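You operate a simulated robot arm through the tools that you are given. There is no shell and no other tool. Be economical: measure what you need, move in short steps, check, and stop when the job is done.

You are at the controls of a simulated robot arm. One attempt, no reset.

JOB
Clamp the yellow grip in the vice and scrub its top clean.
Fine: Use the sponge and put it back; open the vice again after scrubbing. What is to be rubbed or washed off counts as gone when no trace of it is left.

It is judged by the outcome, as a careful person would: the job done as asked, and still so three seconds after it is handed in. It fails if anything else is knocked over, pushed out of place, dropped, spilled or broken.

ROBOT AND FRAMES
A 6-joint arm with a two-finger parallel gripper, fixed in place. Base frame: the origin is at the foot of the arm, x ahead of it, y to its left, z up; the work surface is at about z = 0.86. Readings come in m, rad, newtons and seconds.
With the tool pointing down near the work surface it reaches from about 0.24 to 0.64 m from the base axis. Its first joint turns from -1.152 to 1.152 rad. Payload 2.7 kg.
Tool frame: the origin (TCP) lies between the finger pads and is the grasp point; the fingertips stand 0.023 m ahead of it; z points along the fingers, y is the line along which they close. Largest opening 0.094 m; finger width 0.038, thickness 0.01; the body of the gripper, 0.054 by 0.096 m, starts 0.039 m behind the TCP.
Orientation is that of the tool frame in the base frame, as a unit quaternion [w, x, y, z]. With the fingers straight down and closing along the base's y, the tool's x points along the base's -x, its y along +y and its z along -z.

CONTROLS
- The arm moves only by the tool step_arm. Its argument "series" is one flat list of numbers, 7 for each row, row after row: the shift along the tool's x, y, z in m, then the turn, a rotation vector about the tool's x, y, z in rad, then the gripper command, from -1 (fully open) to 1 (shut), values between in proportion. In form: [x, y, z, rx, ry, rz, grip, x, y, z, rx, ry, rz, grip, ...]. A call has 1 to 10 rows; each row is the pose to reach, as a shift and turn from the pose commanded when the call began, along the tool's axes at that moment. Rows are played at 5 a second. More than 0.05 m and 0.15 rad between two rows, or a gripper value outside its range, and nothing of the call is played. A pose out of reach is approached as far as the arm can. The call stops where the force on the tool passes 40 N (or 10 N more than at its start, if that is more) or the arm is blocked; 0.2 s more then pass. Each finger travels about 0.045 m/s and halts on what it meets, pressing with about 43 N; the grip force reading is that of the motor and also rises with nothing between the fingers. The clock runs only during rows and for 0.2 s after the last one: add rows that repeat a pose to give the fingers time. It gives the time, the measured TCP pose, the force on the tool (base axes), the opening and the grip force at its end, in the units of the frame above (readings bear some noise), with the torque about the TCP (base axes, N m) and any sound that the robot's microphone picked up, and new pictures: "pictures" is both (left out), scene, wrist or none.
- Cameras (640 x 400 px; columns grow to the right, rows downward): "scene" is fixed at [0.0876, -0.4231, 1.4104]; the picture's right is [0.68, -0.73, 0.00], its down [-0.40, -0.37, -0.84] and it looks along [0.61, 0.57, -0.55] (base axes); focal length 305 px, centre (320, 200). "wrist" rides on the gripper at [0.087, 0.016, -0.074] in the tool frame; the picture's right is [-0.18, 0.98, 0.00], its down [-0.58, -0.11, -0.81] and it looks along [-0.79, -0.15, 0.59] (tool axes); focal length 243 px, centre (320, 200). There is no depth. A picture from a camera that has moved, and an enlarged one, comes with that camera's place and axes in the base frame and with its lens. The place of the scene camera against the robot may be out by one fixed shift of up to 0.018 m in any direction.
- zoom(camera, box): a new picture of the part [left, top, right, bottom] of that camera's present view, enlarged. The clock stands still meanwhile.
- finish_job(): hands the job in; it is judged then, once.

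Work in short steps. Places have to be worked out from the pictures, the camera data and where the tool is seen: move nearer, look again, correct. Check each grasp and each placing, and mend what went wrong. You have 120 turns and 200 pictures in all, those below and enlarged ones among them. Open the gripper and draw the arm clear of the work before you hand the job in, unless the task says otherwise; then end with one line.

The tools are called after "Request:" as a command line: name --argument value ..., lists and objects as JSON in quotes. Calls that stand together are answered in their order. step_arm: Moves the arm, as the interface text tells. Its arguments: {"type":"object","properties":{"series":{"type":"array"},"pictures":{"type":"string","enum":["both","scene","wrist","none"]}},"required":["series"]} The other tools are called the same way: zoom (camera, box) takes an enlarged picture of a part of a camera's view; finish_job () hands the job in.

At the start:

```text
time_s: 0.0
ee_pos: [0.3552, -0.047, 1.2475]
tool_rot: [0.001, 0.0, 1.0, 0.001]
wrist_force: [0.9, 0.3, -0.1]
wrist_torque: [-0.02, 0.04, -0.01]
width: 0.094
grip_force: 0.0
```

scene: 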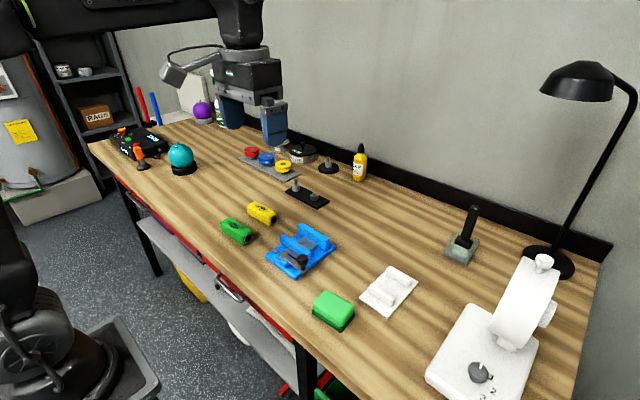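
wrist: 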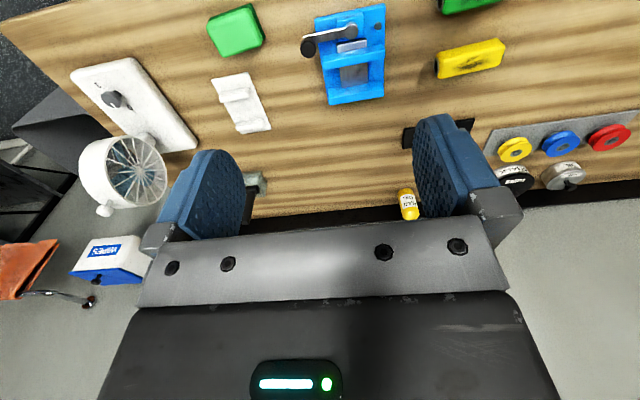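

I'll take close looks at the vice, grips and sponge first.

Request:
zoom --camera "scene" --box '[200, 180, 360, 280]'

Request:
zoom --camera "scene" --box '[300, 240, 460, 340]'

Request:
zoom --camera "wrist" --box '[280, 0, 520, 150]'

```text
4.00 times, centred on (280, 230) of scene
camera zoom: at [0.0876, -0.4231, 1.4104], right [0.68, -0.73, 0.0], down [-0.4, -0.37, -0.84], along [0.61, 0.57, -0.55], focal length 1221 px, centre (480, 80)
```

zoom: 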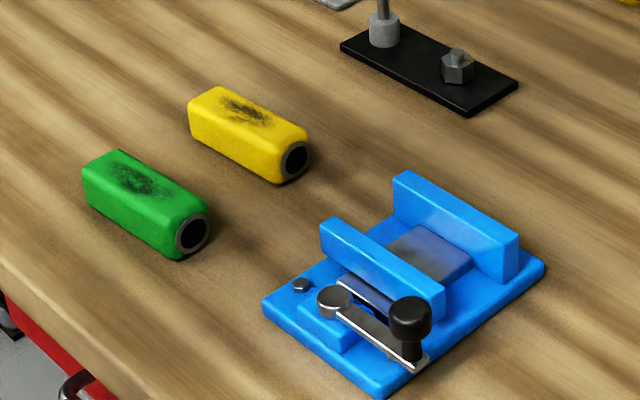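

```text
4.00 times, centred on (380, 290) of scene
camera zoom: at [0.0876, -0.4231, 1.4104], right [0.68, -0.73, 0.0], down [-0.4, -0.37, -0.84], along [0.61, 0.57, -0.55], focal length 1221 px, centre (80, -160)
```

zoom: 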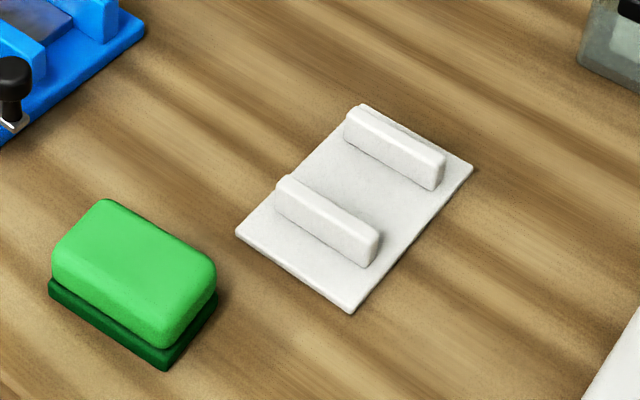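

```text
2.67 times, centred on (400, 75) of wrist
camera zoom: at [0.2694, -0.0299, 1.3217], right [0.18, 0.98, 0.0], down [0.58, -0.11, 0.81], along [0.79, -0.15, -0.59], focal length 647 px, centre (107, 533)
```

zoom: 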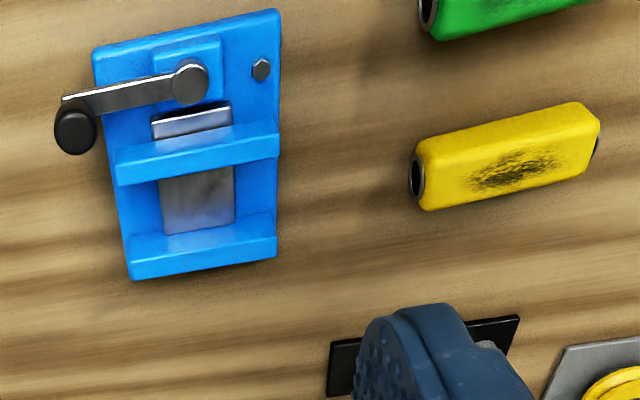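

Estimated places: grip ≈(0.505,0.19), vice gap ≈(0.496,-0.01), sponge ≈(0.385,-0.18). I move lower and to the left for a close view of grip and vice.

Request:
step_arm --series '[0, 0.04, 0.03, 0, 0, 0, -1, 0, 0.08, 0.06, 0, 0, 0, -1, 0, 0.11, 0.1, 0, 0, 0, -1, 0, 0.13, 0.14, 0, 0, 0, -1, 0, 0.13, 0.15, 0, 0, 0, -1]'

```text
time_s: 1.2
ee_pos: [0.3554, 0.083, 1.098]
tool_rot: [0.001, 0.001, 1.0, 0.001]
wrist_force: [-0.3, -0.3, -1.1]
wrist_torque: [0.02, 0.02, 0.03]
width: 0.094
grip_force: 0.1
camera wrist: at [0.2698, 0.1004, 1.1717], right [0.18, 0.98, 0.0], down [0.58, -0.11, 0.81], along [0.79, -0.15, -0.59], focal length 243 px, centre (320, 200)
```

scene: 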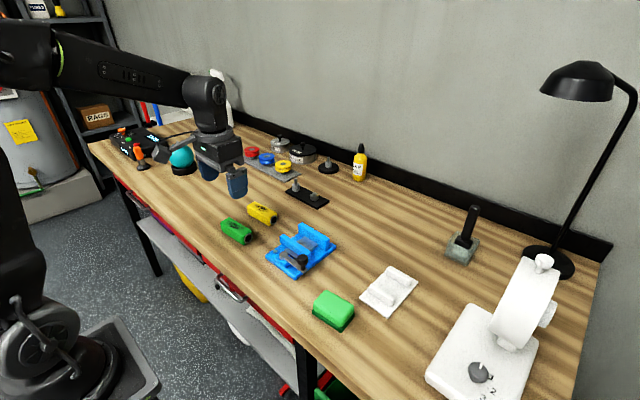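
wrist: 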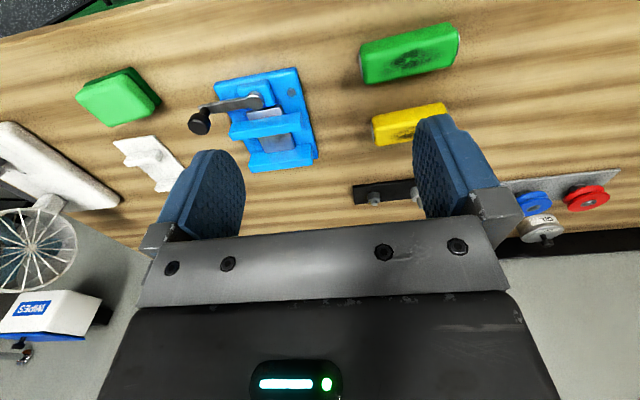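

Zooming on the vice and the grip from here.

Request:
zoom --camera "wrist" --box '[180, 60, 340, 180]'

Request:
zoom --camera "wrist" --box '[340, 10, 500, 160]'

```text
3.33 times, centred on (260, 120) of wrist
camera zoom: at [0.2698, 0.1004, 1.1717], right [0.18, 0.98, 0.0], down [0.58, -0.11, 0.81], along [0.79, -0.15, -0.59], focal length 809 px, centre (520, 467)
```

zoom: 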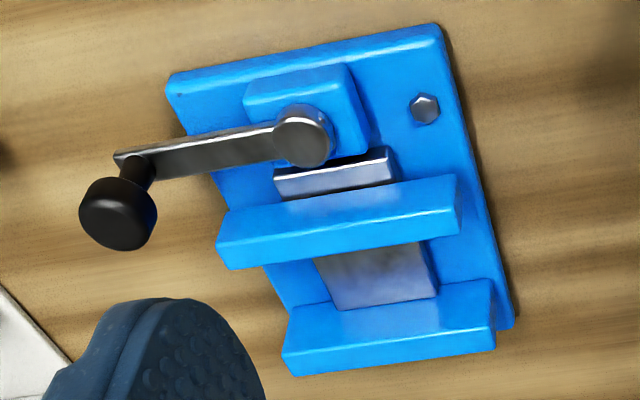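

```text
2.67 times, centred on (420, 85) of wrist
camera zoom: at [0.2698, 0.1004, 1.1717], right [0.18, 0.98, 0.0], down [0.58, -0.11, 0.81], along [0.79, -0.15, -0.59], focal length 647 px, centre (53, 507)
```

zoom: 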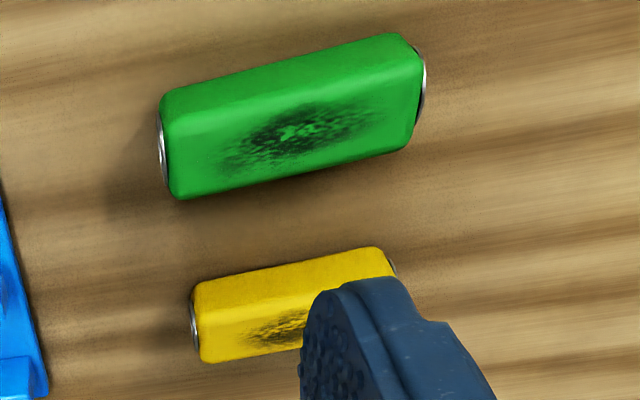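

Vice gap looks about 0.055 m wide (x≈0.470–0.525, y≈-0.06–0.04). I move so that the yellow grip sits between the fingers in view, to measure it.

Request:
step_arm --series '[0.02, 0.04, 0.0, 0, 0, 0, -1, 0.04, 0.08, 0.02, 0, 0, 0, -1, 0.05, 0.11, 0.03, 0, 0, 0, -1, 0.05, 0.11, 0.03, 0, 0, 0, -1]' --pictures "wrist"

Request:
zoom --camera "wrist" --box '[220, 60, 420, 185]'

```text
time_s: 2.2
ee_pos: [0.305, 0.1938, 1.0685]
tool_rot: [0.002, 0.0, 1.0, 0.0]
wrist_force: [0.0, -0.2, 0.8]
wrist_torque: [0.0, -0.03, 0.02]
width: 0.0939
grip_force: 0.0
camera wrist: at [0.2195, 0.211, 1.1431], right [0.18, 0.98, 0.0], down [0.58, -0.11, 0.81], along [0.79, -0.15, -0.59], focal length 243 px, centre (320, 200)
```

wrist: 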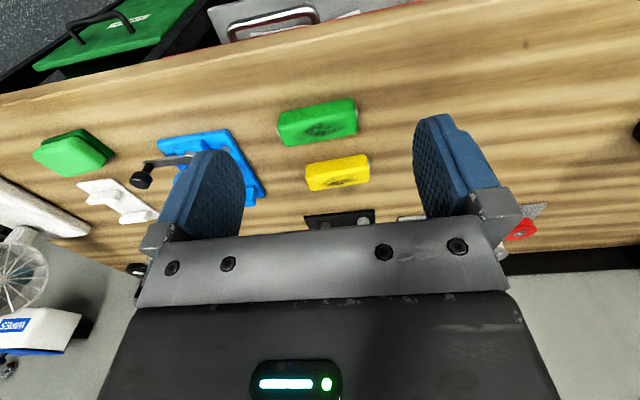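

```text
3.20 times, centred on (320, 122) of wrist
camera zoom: at [0.2195, 0.211, 1.1431], right [0.18, 0.98, 0.0], down [0.58, -0.11, 0.81], along [0.79, -0.15, -0.59], focal length 776 px, centre (320, 448)
```

zoom: 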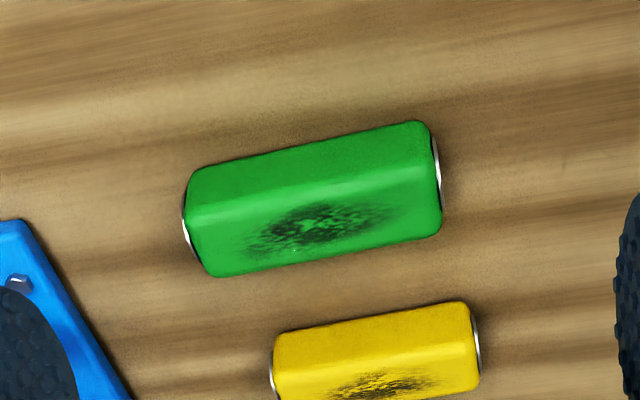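

I zoom tighter on the yellow grip.

Request:
zoom --camera "wrist" --box '[290, 140, 386, 200]'

```text
6.67 times, centred on (338, 170) of wrist
camera zoom: at [0.2195, 0.211, 1.1431], right [0.18, 0.98, 0.0], down [0.58, -0.11, 0.81], along [0.79, -0.15, -0.59], focal length 1618 px, centre (200, 400)
```

zoom: 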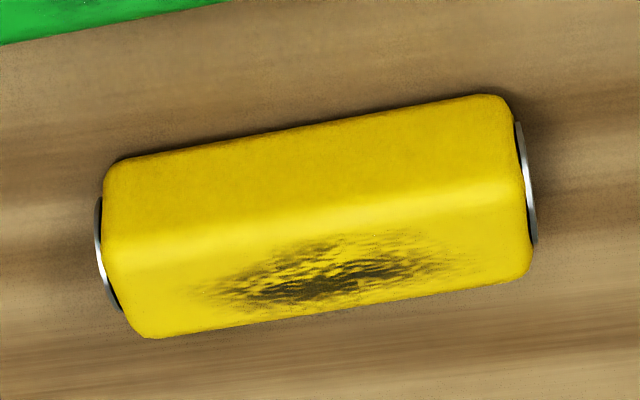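

Grip is ≈0.097 long, ≈0.03 wide, ≈0.036 high, centre ≈(0.506,0.187), axis nearly along y (turned ≈4°). Next I look closely at the vice.

Request:
step_arm --series '[0.0, -0.045, 0.0, 0, 0, 0, -1, 0, -0.09, 0.01, 0, 0, 0, -1, 0, -0.135, 0.03, 0, 0, 0, -1, 0, -0.155, 0.05, 0, 0, 0, -1, 0, -0.155, 0.05, 0, 0, 0, -1]' --pictures "none"

Request:
zoom --camera "wrist" --box '[220, 60, 420, 185]'

```text
time_s: 3.4
ee_pos: [0.3051, 0.0387, 1.0175]
tool_rot: [0.001, 0.0, 1.0, 0.001]
wrist_force: [-0.7, 0.4, 0.0]
wrist_torque: [-0.02, 0.04, -0.02]
width: 0.0942
grip_force: 0.1
```

```text
3.20 times, centred on (320, 122) of wrist
camera zoom: at [0.2193, 0.0551, 1.0921], right [0.18, 0.98, 0.0], down [0.58, -0.11, 0.81], along [0.79, -0.15, -0.59], focal length 776 px, centre (320, 448)
```

zoom: 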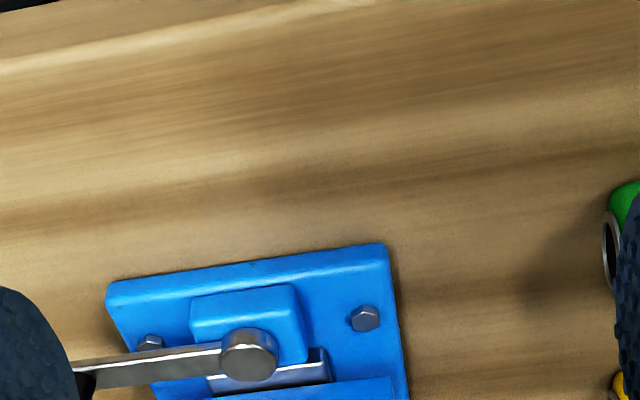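

Request:
zoom --camera "wrist" --box '[210, 120, 370, 220]'

```text
4.00 times, centred on (290, 170) of wrist
camera zoom: at [0.2193, 0.0551, 1.0921], right [0.18, 0.98, 0.0], down [0.58, -0.11, 0.81], along [0.79, -0.15, -0.59], focal length 970 px, centre (440, 320)
```

zoom: 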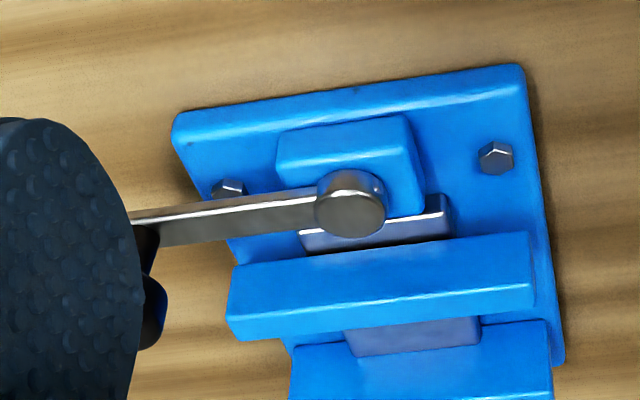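

Jaw tops come out at z≈0.906, gap x≈0.466–0.5205. I turn the tool so the fingers close across the grip, while moving toward it at safe height.

Request:
step_arm --series '[-0.013, 0.015, -0.01, 0, 0, 0.14, -1, -0.026, 0.03, -0.02, 0, 0, 0.28, -1, -0.04, 0.045, -0.03, 0, 0, 0.42, -1, -0.055, 0.06, -0.04, 0, 0, 0.56, -1, -0.07, 0.075, -0.04, 0, 0, 0.7, -1, -0.085, 0.09, -0.04, 0, 0, 0.84, -1, -0.1, 0.105, -0.04, 0, 0, 0.98, -1, -0.115, 0.12, -0.04, 0, 0, 1.12, -1, -0.13, 0.135, -0.04, 0, 0, 1.26, -1, -0.14, 0.148, -0.04, 0, 0, 1.4, -1]' --pictures "both"

```text
time_s: 5.6
ee_pos: [0.4463, 0.1865, 1.0586]
tool_rot: [0.0, 0.645, 0.764, 0.002]
wrist_force: [-0.7, 0.3, -0.4]
wrist_torque: [0.0, -0.02, -0.03]
width: 0.094
grip_force: 0.0
camera wrist: at [0.448, 0.2751, 1.1325], right [1.0, -0.02, 0.0], down [-0.01, -0.59, 0.81], along [-0.01, -0.81, -0.59], focal length 243 px, centre (320, 200)
```

scene: 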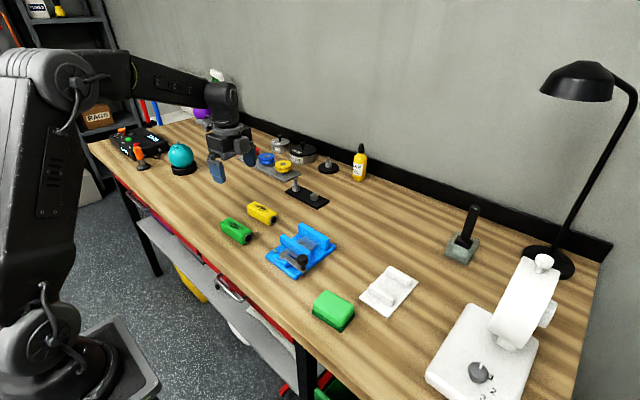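
wrist: 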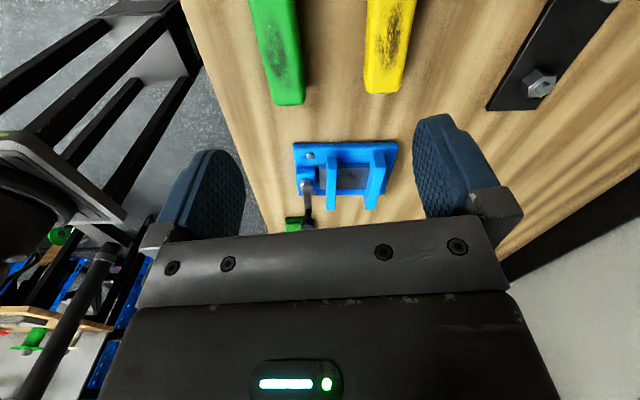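

Good view along the grips and the vice; zooming both.

Request:
zoom --camera "wrist" --box '[320, 0, 464, 100]'

Request:
zoom --camera "wrist" --box '[280, 130, 408, 230]'

```text
4.00 times, centred on (392, 50) of wrist
camera zoom: at [0.448, 0.2751, 1.1325], right [1.0, -0.02, 0.0], down [-0.01, -0.59, 0.81], along [-0.01, -0.81, -0.59], focal length 970 px, centre (32, 800)
```

zoom: 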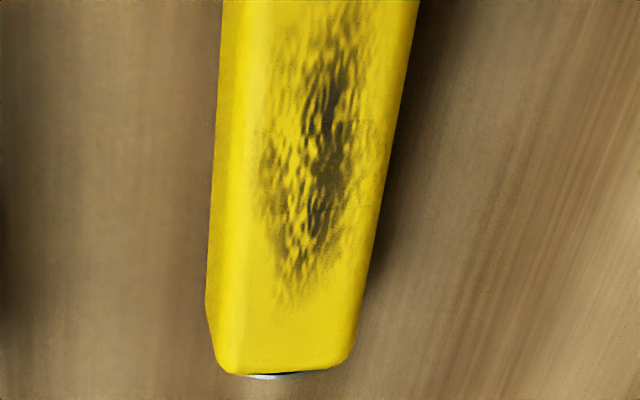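

```text
4.00 times, centred on (344, 180) of wrist
camera zoom: at [0.448, 0.2751, 1.1325], right [1.0, -0.02, 0.0], down [-0.01, -0.59, 0.81], along [-0.01, -0.81, -0.59], focal length 970 px, centre (224, 280)
```

zoom: 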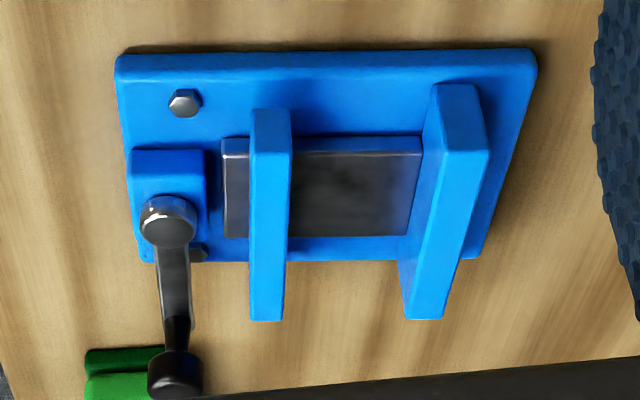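

Grip: x≈0.491–0.527, y≈0.137–0.234, yaw ≈3.7°. I move above its centre with fingertips still above it, then check alignment.

Request:
step_arm --series '[-0.004, 0.02, 0.02, 0, 0, 0.03, -1, -0.007, 0.04, 0.04, 0, 0, 0.07, -1, -0.011, 0.0618, 0.07, 0, 0, 0.108, -1, -0.011, 0.0618, 0.1, 0, 0, 0.108, -1, -0.011, 0.0618, 0.115, 0, 0, 0.108, -1, -0.011, 0.0618, 0.115, 0, 0, 0.108, -1]' --pictures "both"

Request:
zoom --camera "scene" --box '[210, 150, 330, 230]'

```text
time_s: 7.0
ee_pos: [0.5102, 0.1871, 0.9413]
tool_rot: [0.001, 0.684, 0.73, 0.003]
wrist_force: [0.3, -0.6, -0.3]
wrist_torque: [-0.01, -0.02, 0.01]
width: 0.0939
grip_force: 0.1
camera wrist: at [0.5207, 0.2743, 1.0179], right [0.99, -0.12, 0.0], down [-0.07, -0.59, 0.8], along [-0.1, -0.8, -0.59], focal length 243 px, centre (320, 200)
```

scene: 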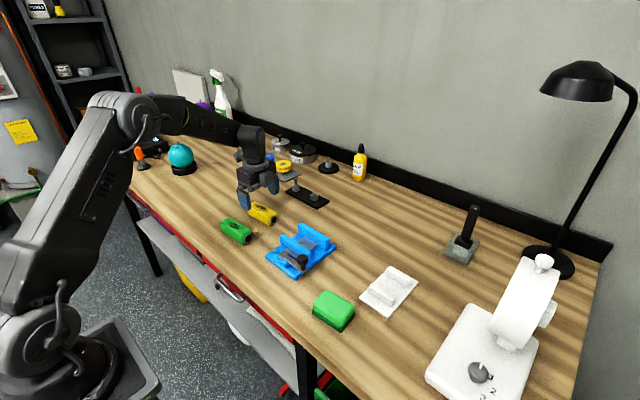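
wrist: 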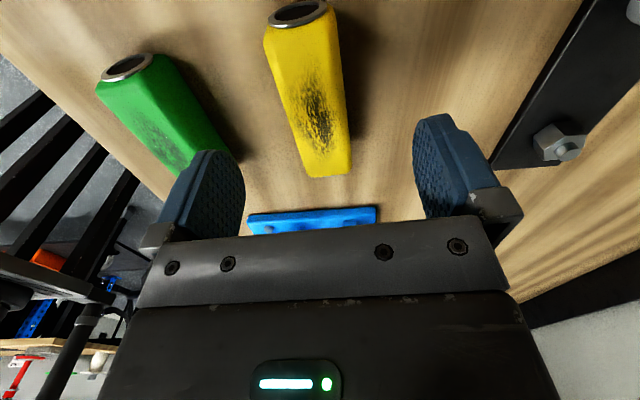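

```text
5.00 times, centred on (270, 190) of scene
camera zoom: at [0.0876, -0.4231, 1.4104], right [0.68, -0.73, 0.0], down [-0.4, -0.37, -0.84], along [0.61, 0.57, -0.55], focal length 1527 px, centre (570, 250)
```

zoom: 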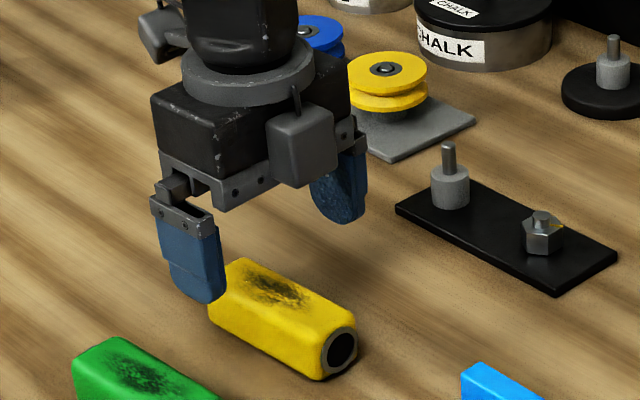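

Alignment looks right. Descend to TCP z≈0.909 (tips ≈10 mm below the grip top) and close.

Request:
step_arm --series '[0, 0, 0.015, 0, 0, 0, -1, 0, 0, 0.028, 0, 0, 0, -1, 0, 0, 0.0325, 0, 0, 0, -1, 0, 0, 0.0325, 0, 0, 0, 0, 0, 0, 0.0325, 0, 0, 0, 1, 0, 0, 0.0325, 0, 0, 0, 1, 0, 0, 0.0325, 0, 0, 0, 1, 0, 0, 0.0325, 0, 0, 0, 1]' --pictures "both"

Request:
zoom --camera "scene" --box '[210, 150, 330, 230]'

```text
time_s: 8.8
ee_pos: [0.5096, 0.1868, 0.9104]
tool_rot: [0.0, 0.685, 0.729, 0.001]
wrist_force: [-1.0, -0.7, 0.8]
wrist_torque: [0.0, 0.0, 0.04]
width: 0.035
grip_force: 43.5
camera wrist: at [0.5199, 0.2747, 0.9857], right [0.99, -0.12, 0.0], down [-0.07, -0.59, 0.8], along [-0.1, -0.8, -0.59], focal length 243 px, centre (320, 200)
```

scene: 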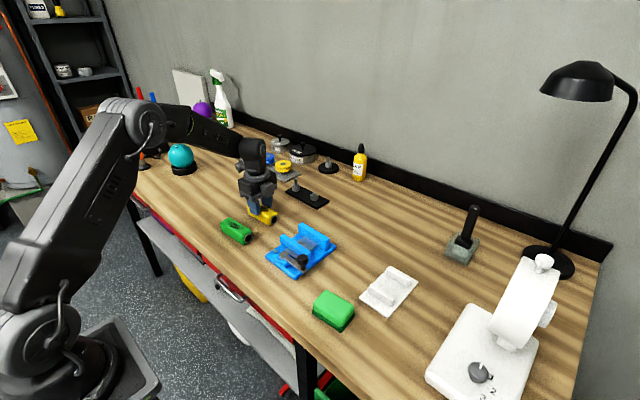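
wrist: 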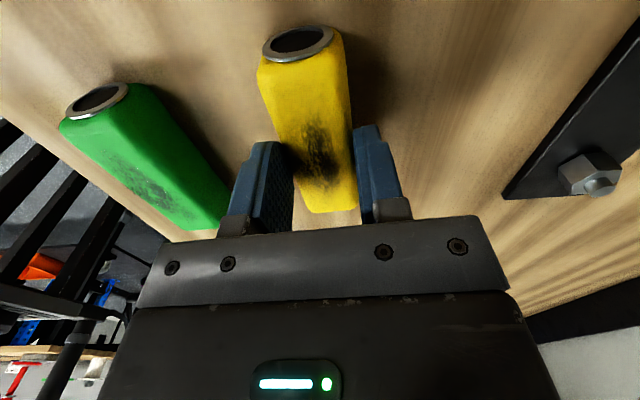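

```text
5.00 times, centred on (270, 190) of scene
camera zoom: at [0.0875, -0.4231, 1.4104], right [0.68, -0.73, 0.0], down [-0.4, -0.37, -0.84], along [0.61, 0.57, -0.55], focal length 1527 px, centre (570, 250)
```

zoom: 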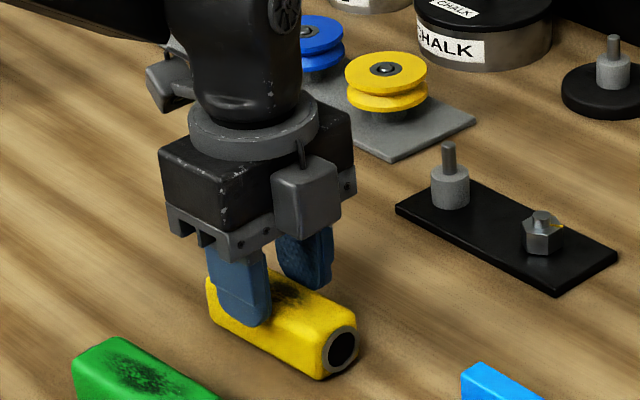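

Grip held, width 0.035. Lift 6 cm and check.

Request:
step_arm --series '[0, 0, -0.01, 0, 0, 0, 1, 0, 0, -0.035, 0, 0, 0, 1, 0, 0, -0.065, 0, 0, 0, 1, 0, 0, -0.065, 0, 0, 0, 1]' --pictures "wrist"

```text
time_s: 9.8
ee_pos: [0.5091, 0.1862, 0.976]
tool_rot: [0.0, 0.685, 0.729, 0.001]
wrist_force: [0.2, 0.9, -1.3]
wrist_torque: [0.02, 0.0, 0.04]
width: 0.035
grip_force: 42.9
camera wrist: at [0.5197, 0.2745, 1.0507], right [0.99, -0.12, 0.0], down [-0.07, -0.59, 0.81], along [-0.1, -0.8, -0.59], focal length 243 px, centre (320, 200)
```

wrist: 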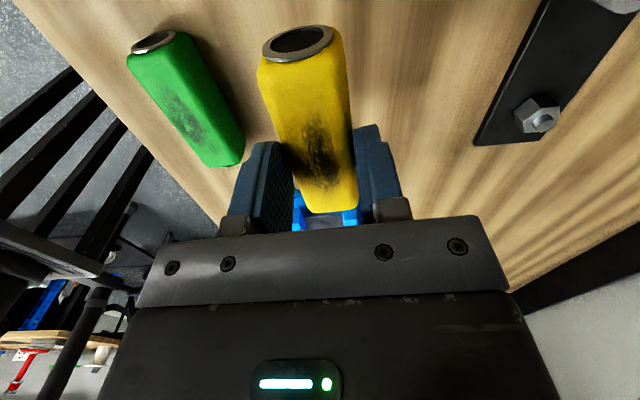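

Held firmly and level. Carry to above the vice gap centre (0.496, -0.014) and square up the yaw.

Request:
step_arm --series '[-0.03, -0.004, 0, 0, 0, 0.01, 1, -0.07, -0.009, 0, 0, 0, 0.02, 1, -0.11, -0.014, 0, 0, 0, 0.035, 1, -0.15, -0.02, 0, 0, 0, 0.05, 1, -0.18, -0.024, 0, 0, 0, 0.065, 1, -0.199, -0.026, 0, 0, 0, 0.065, 1, -0.199, -0.026, 0, 0, 0, 0.065, 1]' --pictures "both"

Request:
zoom --camera "scene" --box '[240, 190, 360, 280]'

Request:
zoom --camera "wrist" --box '[240, 0, 400, 100]'

```text
time_s: 11.4
ee_pos: [0.4959, -0.0146, 0.975]
tool_rot: [0.001, 0.708, 0.706, 0.001]
wrist_force: [-0.4, 0.3, -1.3]
wrist_torque: [0.03, -0.01, -0.03]
width: 0.0349
grip_force: 43.0
camera wrist: at [0.5128, 0.0728, 1.0504], right [0.98, -0.19, 0.0], down [-0.11, -0.58, 0.8], along [-0.15, -0.79, -0.59], focal length 243 px, centre (320, 200)
```

scene: 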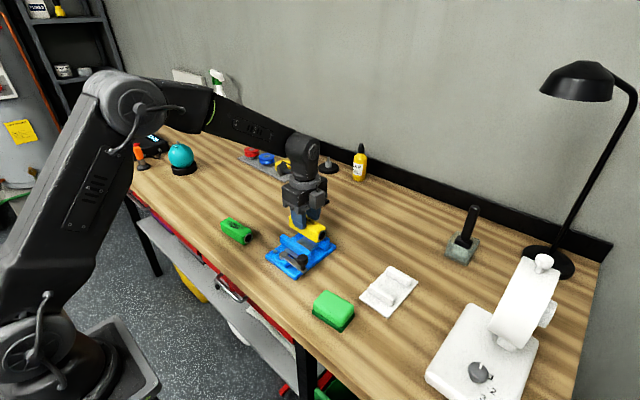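
wrist: 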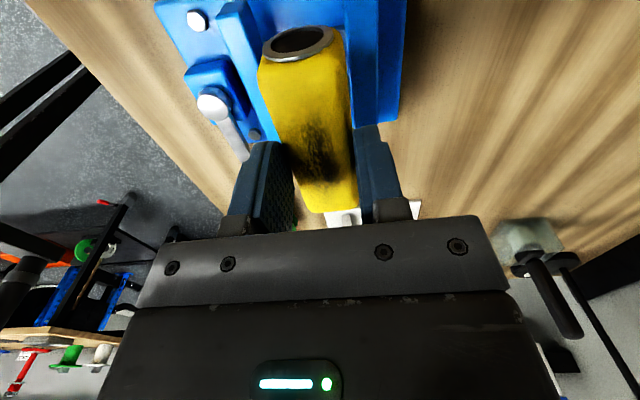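

```text
4.44 times, centred on (300, 235) of scene
camera zoom: at [0.0876, -0.4231, 1.4104], right [0.68, -0.73, 0.0], down [-0.4, -0.37, -0.84], along [0.61, 0.57, -0.55], focal length 1357 px, centre (409, 44)
```

zoom: 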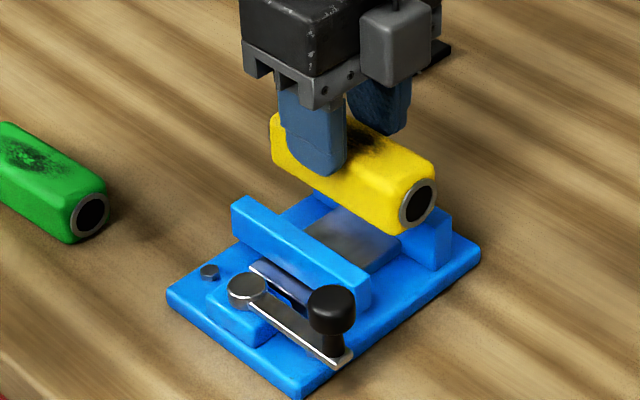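

```text
4.00 times, centred on (320, 50) of wrist
camera zoom: at [0.5128, 0.0728, 1.0504], right [0.98, -0.19, 0.0], down [-0.11, -0.58, 0.8], along [-0.15, -0.79, -0.59], focal length 970 px, centre (320, 800)
```

zoom: 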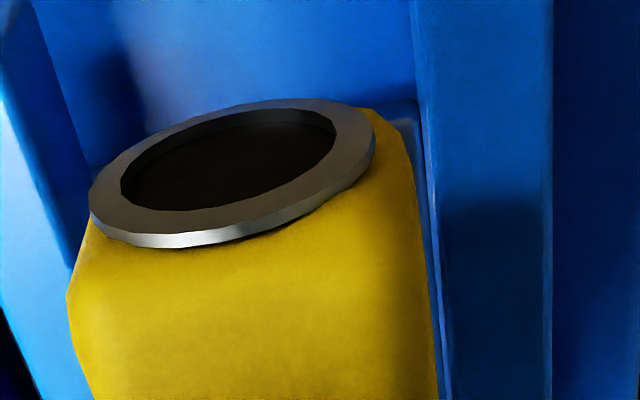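

Clearance to the fixed jaw is a bit small; shift 3 mm toward -x and descend to just above the slab.

Request:
step_arm --series '[0, -0.003, 0, 0, 0, 0, 1, 0, -0.003, 0.012, 0, 0, 0, 1, 0, -0.003, 0.024, 0, 0, 0, 1, 0, -0.003, 0.034, 0, 0, 0, 1, 0, -0.003, 0.039, 0, 0, 0, 1, 0, -0.003, 0.039, 0, 0, 0, 1]' --pictures "both"

Request:
zoom --camera "scene" --box '[250, 200, 350, 275]'

Request:
zoom --camera "wrist" --box '[230, 0, 420, 120]'

```text
time_s: 12.8
ee_pos: [0.4919, -0.0129, 0.9366]
tool_rot: [0.0, 0.708, 0.706, 0.001]
wrist_force: [0.1, -0.7, -1.1]
wrist_torque: [0.02, 0.02, -0.03]
width: 0.0349
grip_force: 42.9
camera wrist: at [0.5092, 0.0737, 1.011], right [0.98, -0.19, 0.0], down [-0.11, -0.58, 0.8], along [-0.15, -0.79, -0.59], focal length 243 px, centre (320, 200)
```

scene: 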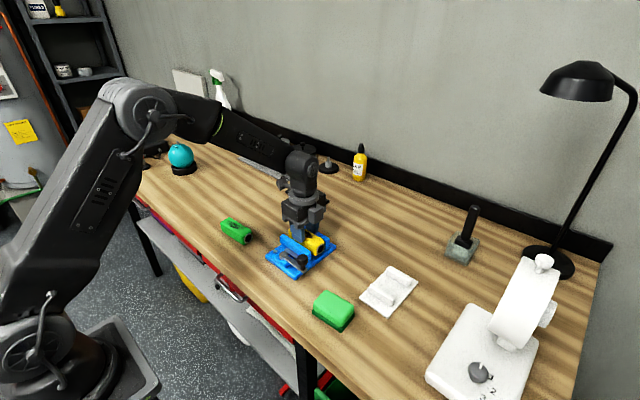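
wrist: 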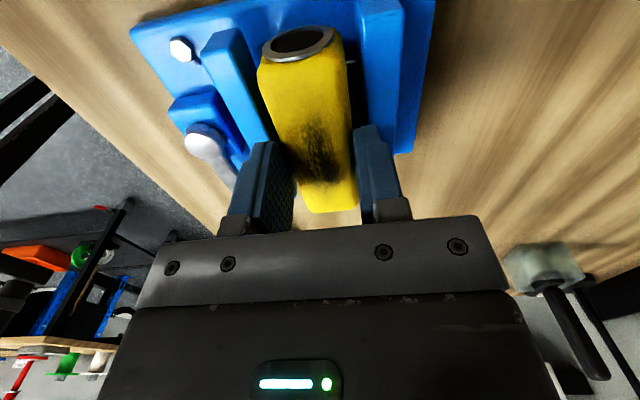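

```text
5.33 times, centred on (300, 238) of scene
camera zoom: at [0.0876, -0.4231, 1.4104], right [0.68, -0.73, 0.0], down [-0.4, -0.37, -0.84], along [0.61, 0.57, -0.55], focal length 1628 px, centre (427, 0)
```

zoom: 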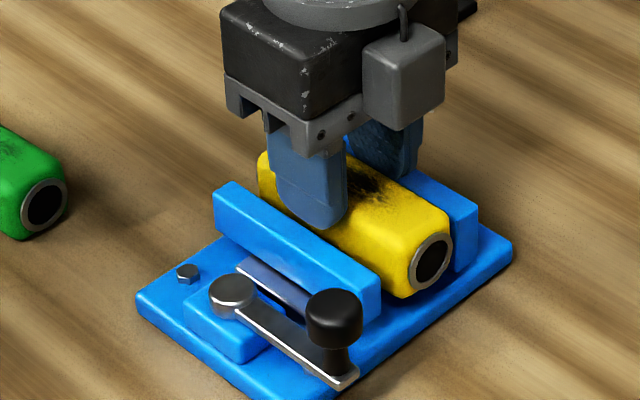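

```text
3.33 times, centred on (325, 60) of wrist
camera zoom: at [0.5092, 0.0737, 1.011], right [0.98, -0.19, 0.0], down [-0.11, -0.58, 0.8], along [-0.15, -0.79, -0.59], focal length 809 px, centre (303, 667)
```

zoom: 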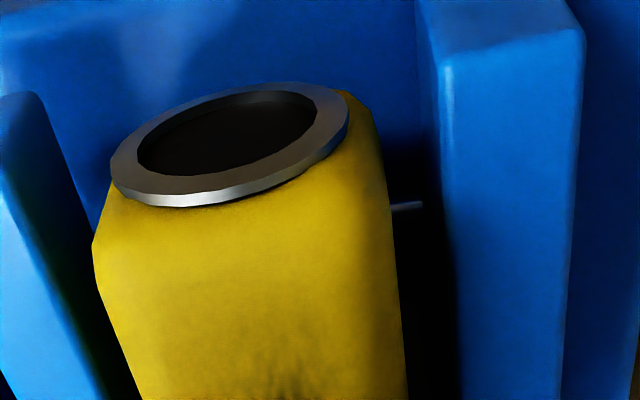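

In the gap with clearance on both sides. Lower in small steps until it touches.

Request:
step_arm --series '[0, 0, 0.002, 0, 0, 0, 1, 0, 0, 0.004, 0, 0, 0, 1, 0, 0, 0.004, 0, 0, 0, 1]' --pictures "none"

Request:
step_arm --series '[0, 0, 0.0015, 0, 0, 0, 1, 0, 0, 0.0015, 0, 0, 0, 1]' --pictures "none"

```text
time_s: 13.6
ee_pos: [0.4929, -0.0135, 0.934]
tool_rot: [0.001, 0.707, 0.707, 0.002]
wrist_force: [-13.7, 3.0, 33.5]
wrist_torque: [0.19, 0.77, 0.05]
width: 0.0351
grip_force: 42.9
```

```text
time_s: 14.1
ee_pos: [0.4931, -0.0127, 0.9343]
tool_rot: [0.003, 0.707, 0.707, 0.004]
wrist_force: [-3.8, -0.6, 5.8]
wrist_torque: [0.02, 0.19, 0.01]
width: 0.0349
grip_force: 42.9
stopped in row 2: the force on the tool passed its limit at 46 N (the readings are from after the stop); the commanded pose is now the measured one
```

Contact at TCP z≈0.934. Look at whether it is the grip on the slab or a finger on a jaw.

Request:
zoom --camera "scene" --box '[265, 205, 345, 265]'

Request:
zoom --camera "wrist" --box '[200, 0, 440, 220]'

```text
6.67 times, centred on (305, 235) of scene
camera zoom: at [0.0874, -0.4231, 1.4104], right [0.68, -0.73, 0.0], down [-0.4, -0.37, -0.84], along [0.61, 0.57, -0.55], focal length 2036 px, centre (420, -33)
```

zoom: 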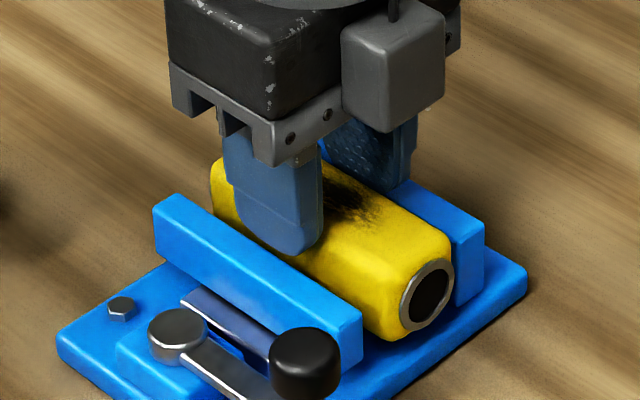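

```text
1.82 times, centred on (320, 110) of wrist
camera zoom: at [0.5095, 0.0735, 1.0096], right [0.98, -0.19, 0.01], down [-0.11, -0.58, 0.8], along [-0.15, -0.79, -0.59], focal length 441 px, centre (320, 364)
```

zoom: 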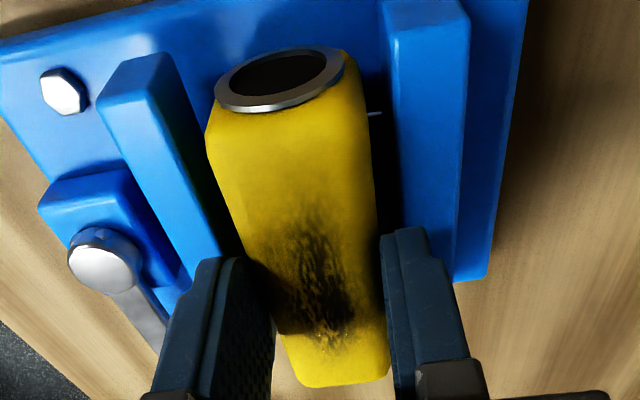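

Torque matches contact at the grip's bottom centre, so it sits on the slab. Open and lift away.

Request:
step_arm --series '[0, 0, 0, 0, 0, 0, 0, 0, 0, 0, 0, 0, 0, -0.5, 0, 0, 0, 0, 0, 0, -0.5, 0, 0, 0, 0, 0, 0, -0.5, 0, 0, -0.03, 0, 0, 0, -0.5, 0, 0, -0.07, 0, 0, 0, -0.5, 0, 0, -0.1, 0, 0, 0, -1, 0, 0, -0.1, 0, 0, 0, -1]' --pictures "both"

Request:
zoom --camera "scene" --box '[250, 200, 350, 275]'

Request:
zoom --camera "wrist" --box '[200, 0, 440, 150]'

```text
time_s: 15.8
ee_pos: [0.4923, -0.0141, 1.0326]
tool_rot: [0.001, 0.708, 0.707, 0.002]
wrist_force: [0.1, -0.5, 0.6]
wrist_torque: [0.03, -0.05, 0.0]
width: 0.0939
grip_force: 0.0
camera wrist: at [0.5085, 0.0737, 1.1088], right [0.98, -0.19, 0.01], down [-0.11, -0.58, 0.8], along [-0.15, -0.79, -0.59], focal length 243 px, centre (320, 200)
```

scene: 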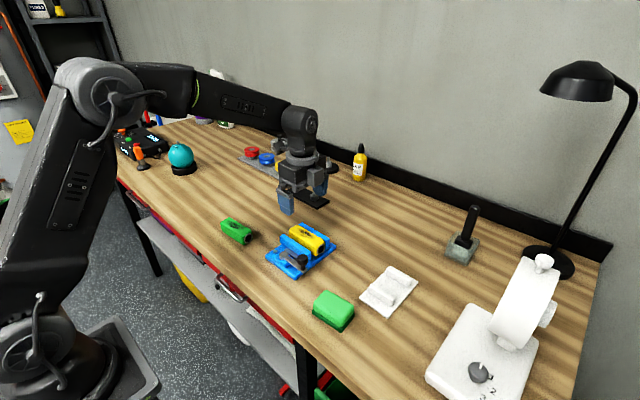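
wrist: 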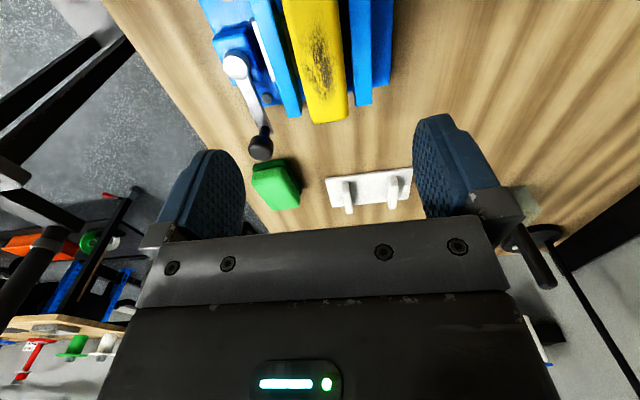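

```text
5.33 times, centred on (300, 238) of scene
camera zoom: at [0.0876, -0.4231, 1.4104], right [0.68, -0.73, 0.0], down [-0.4, -0.37, -0.84], along [0.61, 0.57, -0.55], focal length 1628 px, centre (427, 0)
```

zoom: 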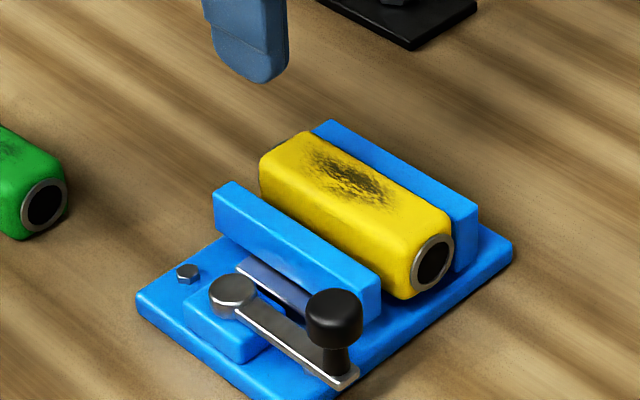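

```text
2.67 times, centred on (320, 75) of wrist
camera zoom: at [0.5085, 0.0737, 1.1088], right [0.98, -0.19, 0.01], down [-0.11, -0.58, 0.8], along [-0.15, -0.79, -0.59], focal length 647 px, centre (320, 533)
```

zoom: 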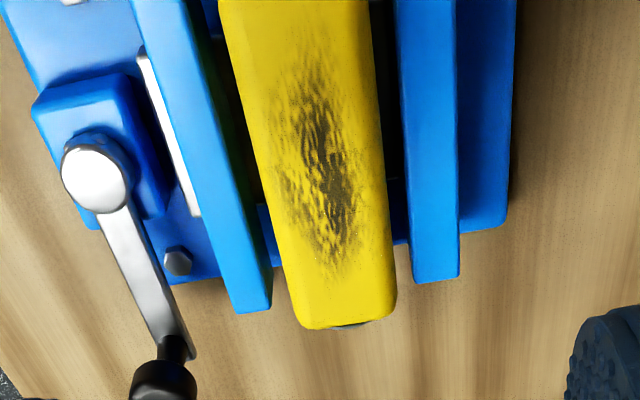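

The grip sits well. Lever: hub ≈(0.421,-0.009), knob ≈(0.423,-0.076), top z≈0.928; the jaw blocks the +x side, so closing must swing it clockwise seen from above (via −x). I'll use the fingers as a loose fork, starting at the mirrored yaw (−90°) so I can follow the swing.

Request:
step_arm --series '[-0.007, -0.007, 0, 0, 0, -0.14, -1, -0.014, -0.014, 0, 0, 0, -0.28, -1, -0.021, -0.021, 0, 0, 0, -0.42, -1, -0.028, -0.028, 0, 0, 0, -0.56, -1, -0.035, -0.035, 0, 0, 0, -0.7, -1, -0.042, -0.042, 0, 0, 0, -0.84, -1, -0.049, -0.049, 0, 0, 0, -0.98, -1, -0.056, -0.056, 0, 0, 0, -1.12, -1, -0.063, -0.063, 0, 0, 0, -1.26, -1, -0.07, -0.069, 0, 0, 0, -1.4, -1]' --pictures "none"

Request:
step_arm --series '[0, 0, 0, 0, 0, -0.145, -1, 0, 0, 0, 0, 0, -0.29, -1, 0, 0, 0, 0, 0, -0.435, -1, 0, 0, 0, 0, 0, -0.58, -1, 0, 0, 0, 0, 0, -0.725, -1, 0, 0, 0, 0, 0, -0.87, -1, 0, 0, 0, 0, 0, -1.015, -1, 0, 0, 0, 0, 0, -1.16, -1, 0, 0, 0, 0, 0, -1.305, -1, 0, 0, 0, 0, 0, -1.45, 0]' --pictures "none"

Request:
step_arm --series '[0, 0, 0, 0, 0, -0.14, 0, 0, 0, 0, 0, 0, -0.29, 0, 0, 0, 0, 0, 0, -0.29, 0]' --pictures "both"

```text
time_s: 18.1
ee_pos: [0.4242, -0.082, 1.0325]
tool_rot: [0.004, 0.084, 0.996, 0.002]
wrist_force: [-0.2, 0.3, -0.1]
wrist_torque: [-0.01, -0.03, 0.02]
width: 0.0938
grip_force: 0.1
```

```text
time_s: 20.2
ee_pos: [0.4238, -0.0846, 1.0342]
tool_rot: [0.002, -0.597, 0.802, -0.001]
wrist_force: [0.1, -0.3, -0.2]
wrist_torque: [0.0, -0.02, 0.01]
width: 0.0589
grip_force: 0.0
```

```text
time_s: 21.1
ee_pos: [0.424, -0.0839, 1.0333]
tool_rot: [0.003, -0.706, 0.708, -0.002]
wrist_force: [0.4, 0.5, 0.9]
wrist_torque: [0.0, 0.0, -0.02]
width: 0.0468
grip_force: 0.0
camera wrist: at [0.4073, -0.1695, 1.108], right [-0.98, 0.19, -0.01], down [0.1, 0.58, 0.81], along [0.15, 0.79, -0.59], focal length 243 px, centre (320, 200)
```

scene: 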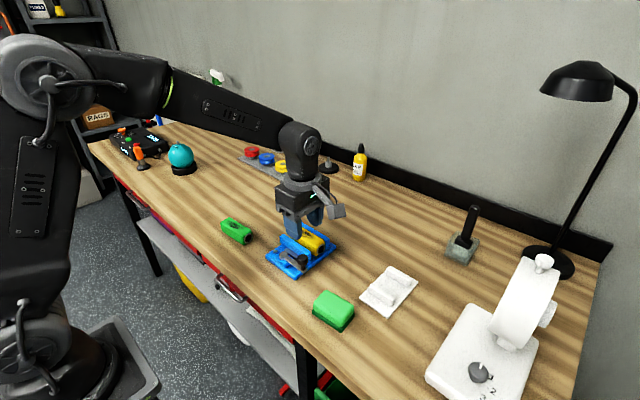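
wrist: 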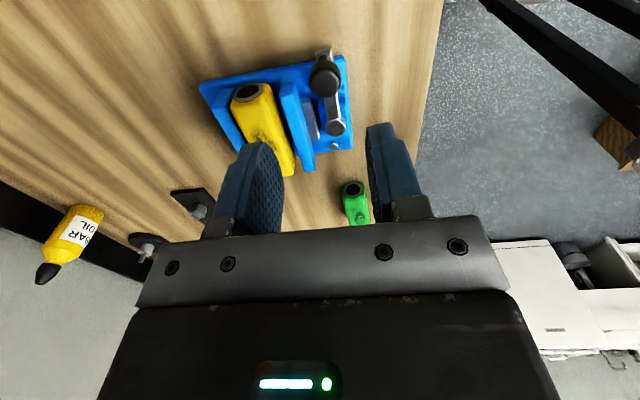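

Zooming for an accurate knob position.

Request:
zoom --camera "wrist" --box '[260, 30, 400, 170]'

Request:
zoom --camera "scene" --box '[255, 215, 335, 275]'

```text
2.86 times, centred on (330, 100) of wrist
camera zoom: at [0.4073, -0.1695, 1.108], right [-0.98, 0.19, -0.01], down [0.1, 0.58, 0.81], along [0.15, 0.79, -0.59], focal length 693 px, centre (291, 486)
```

zoom: 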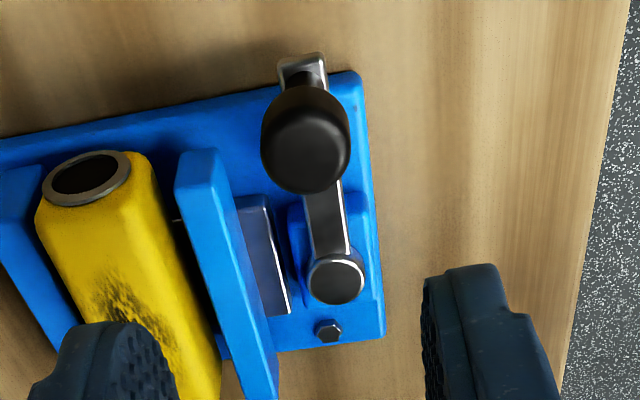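

```text
6.67 times, centred on (295, 245) of scene
camera zoom: at [0.0876, -0.4231, 1.4104], right [0.68, -0.73, 0.0], down [-0.4, -0.37, -0.84], along [0.61, 0.57, -0.55], focal length 2036 px, centre (487, -100)
```

zoom: 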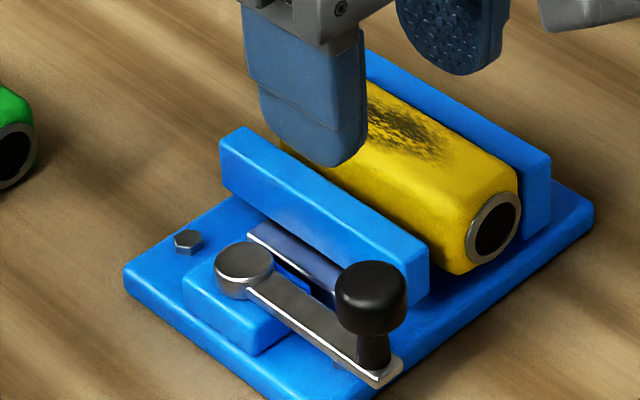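

Knob centre (0.422,-0.0756), ⌀≈0.025; hub (0.421,-0.0095). Descend the fork around the knob, fingertips at z≈0.909 (just above jaw height), and narrow to ≈0.03.

Request:
step_arm --series '[-0.0083, 0.002, 0.02, 0, 0, 0, 0, -0.0083, 0.002, 0.06, 0, 0, 0, 0, -0.0083, 0.002, 0.09, 0, 0, 0, 0, -0.0083, 0.002, 0.101, 0, 0, 0, 0, -0.0083, 0.002, 0.101, 0, 0, 0, 0.34, -0.0083, 0.002, 0.101, 0, 0, 0, 0.34]' --pictures "both"

Request:
zoom --camera "scene" --box '[255, 215, 335, 275]'

```text
time_s: 22.4
ee_pos: [0.4224, -0.0737, 0.9318]
tool_rot: [0.003, -0.706, 0.709, -0.001]
wrist_force: [0.6, 0.5, 0.7]
wrist_torque: [0.01, 0.02, -0.01]
width: 0.031
grip_force: 0.0
camera wrist: at [0.4061, -0.161, 1.0066], right [-0.98, 0.19, -0.01], down [0.11, 0.58, 0.81], along [0.15, 0.79, -0.59], focal length 243 px, centre (320, 200)
```

scene: 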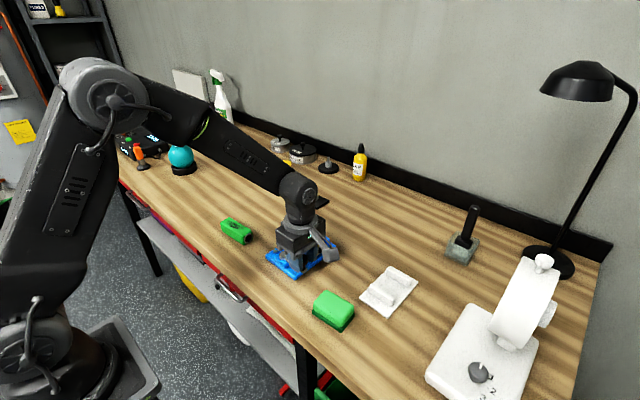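
wrist: 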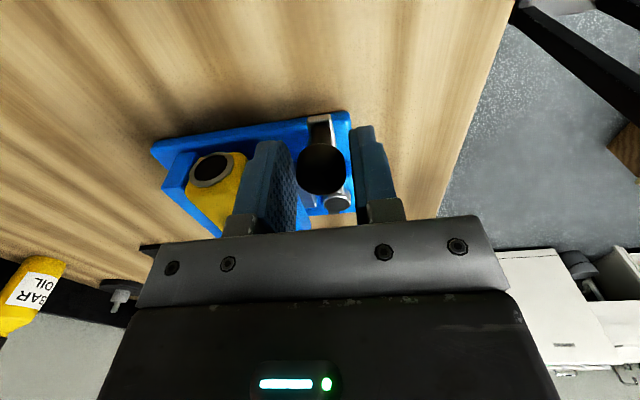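

```text
6.67 times, centred on (295, 245) of scene
camera zoom: at [0.0876, -0.4231, 1.4104], right [0.68, -0.73, 0.0], down [-0.4, -0.37, -0.84], along [0.61, 0.57, -0.55], focal length 2036 px, centre (487, -100)
```

zoom: 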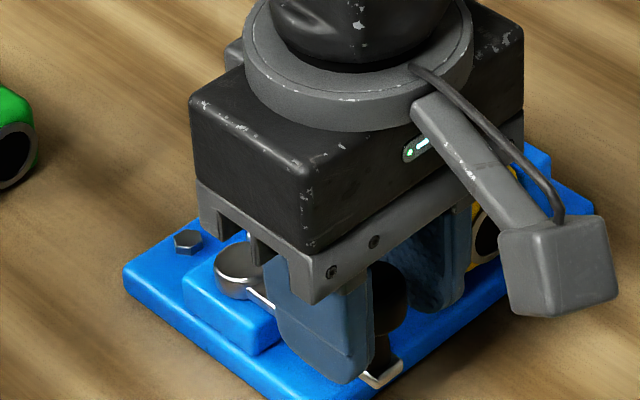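

Knob sits in the fork. Swing 40° clockwise about the hub, turning the tool with it.

Request:
step_arm --series '[-0.0006, 0.0092, 0, 0, 0, 0.14, 0.34, -0.0026, 0.0182, 0, 0, 0, 0.28, 0.34, -0.0057, 0.0269, 0, 0, 0, 0.42, 0.34, -0.0101, 0.035, 0, 0, 0, 0.56, 0.34, -0.0155, 0.0425, 0, 0, 0, 0.7, 0.34]' --pictures "both"

Request:
zoom --camera "scene" --box '[255, 205, 345, 275]'

```text
time_s: 23.6
ee_pos: [0.3798, -0.0594, 0.9335]
tool_rot: [0.003, -0.42, 0.908, 0.0]
wrist_force: [1.0, -0.3, -0.3]
wrist_torque: [-0.02, 0.05, -0.04]
width: 0.0312
grip_force: 0.3
camera wrist: at [0.3115, -0.1142, 1.0063], right [-0.63, 0.78, 0.0], down [0.45, 0.37, 0.81], along [0.63, 0.51, -0.59], focal length 243 px, centre (320, 200)
```

scene: 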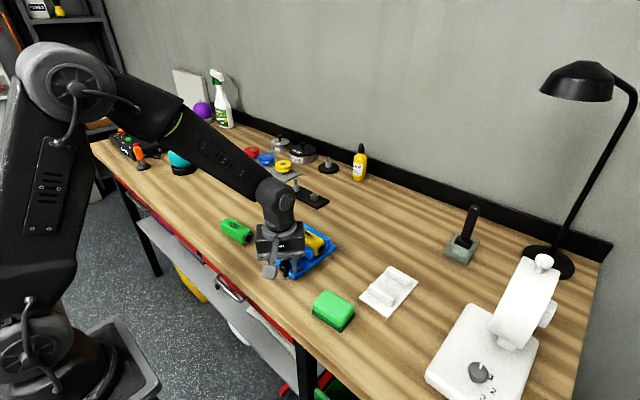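
wrist: 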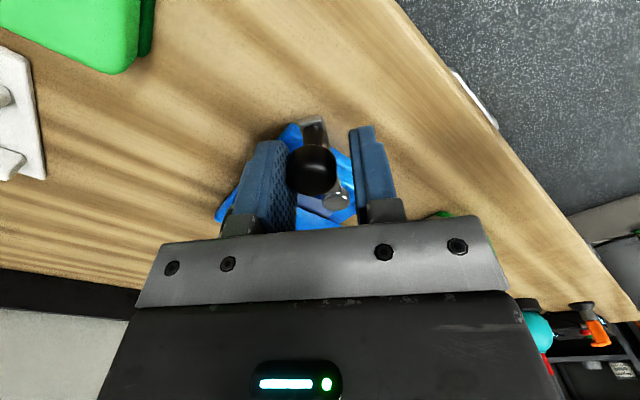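

```text
5.71 times, centred on (300, 240) of scene
camera zoom: at [0.0876, -0.4231, 1.4104], right [0.68, -0.73, 0.0], down [-0.4, -0.37, -0.84], along [0.61, 0.57, -0.55], focal length 1745 px, centre (434, -29)
```

zoom: 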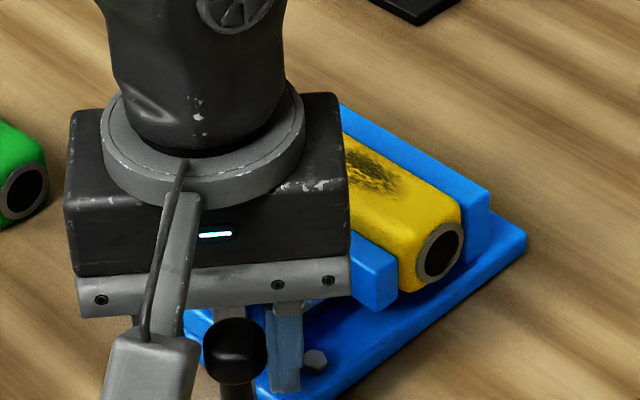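

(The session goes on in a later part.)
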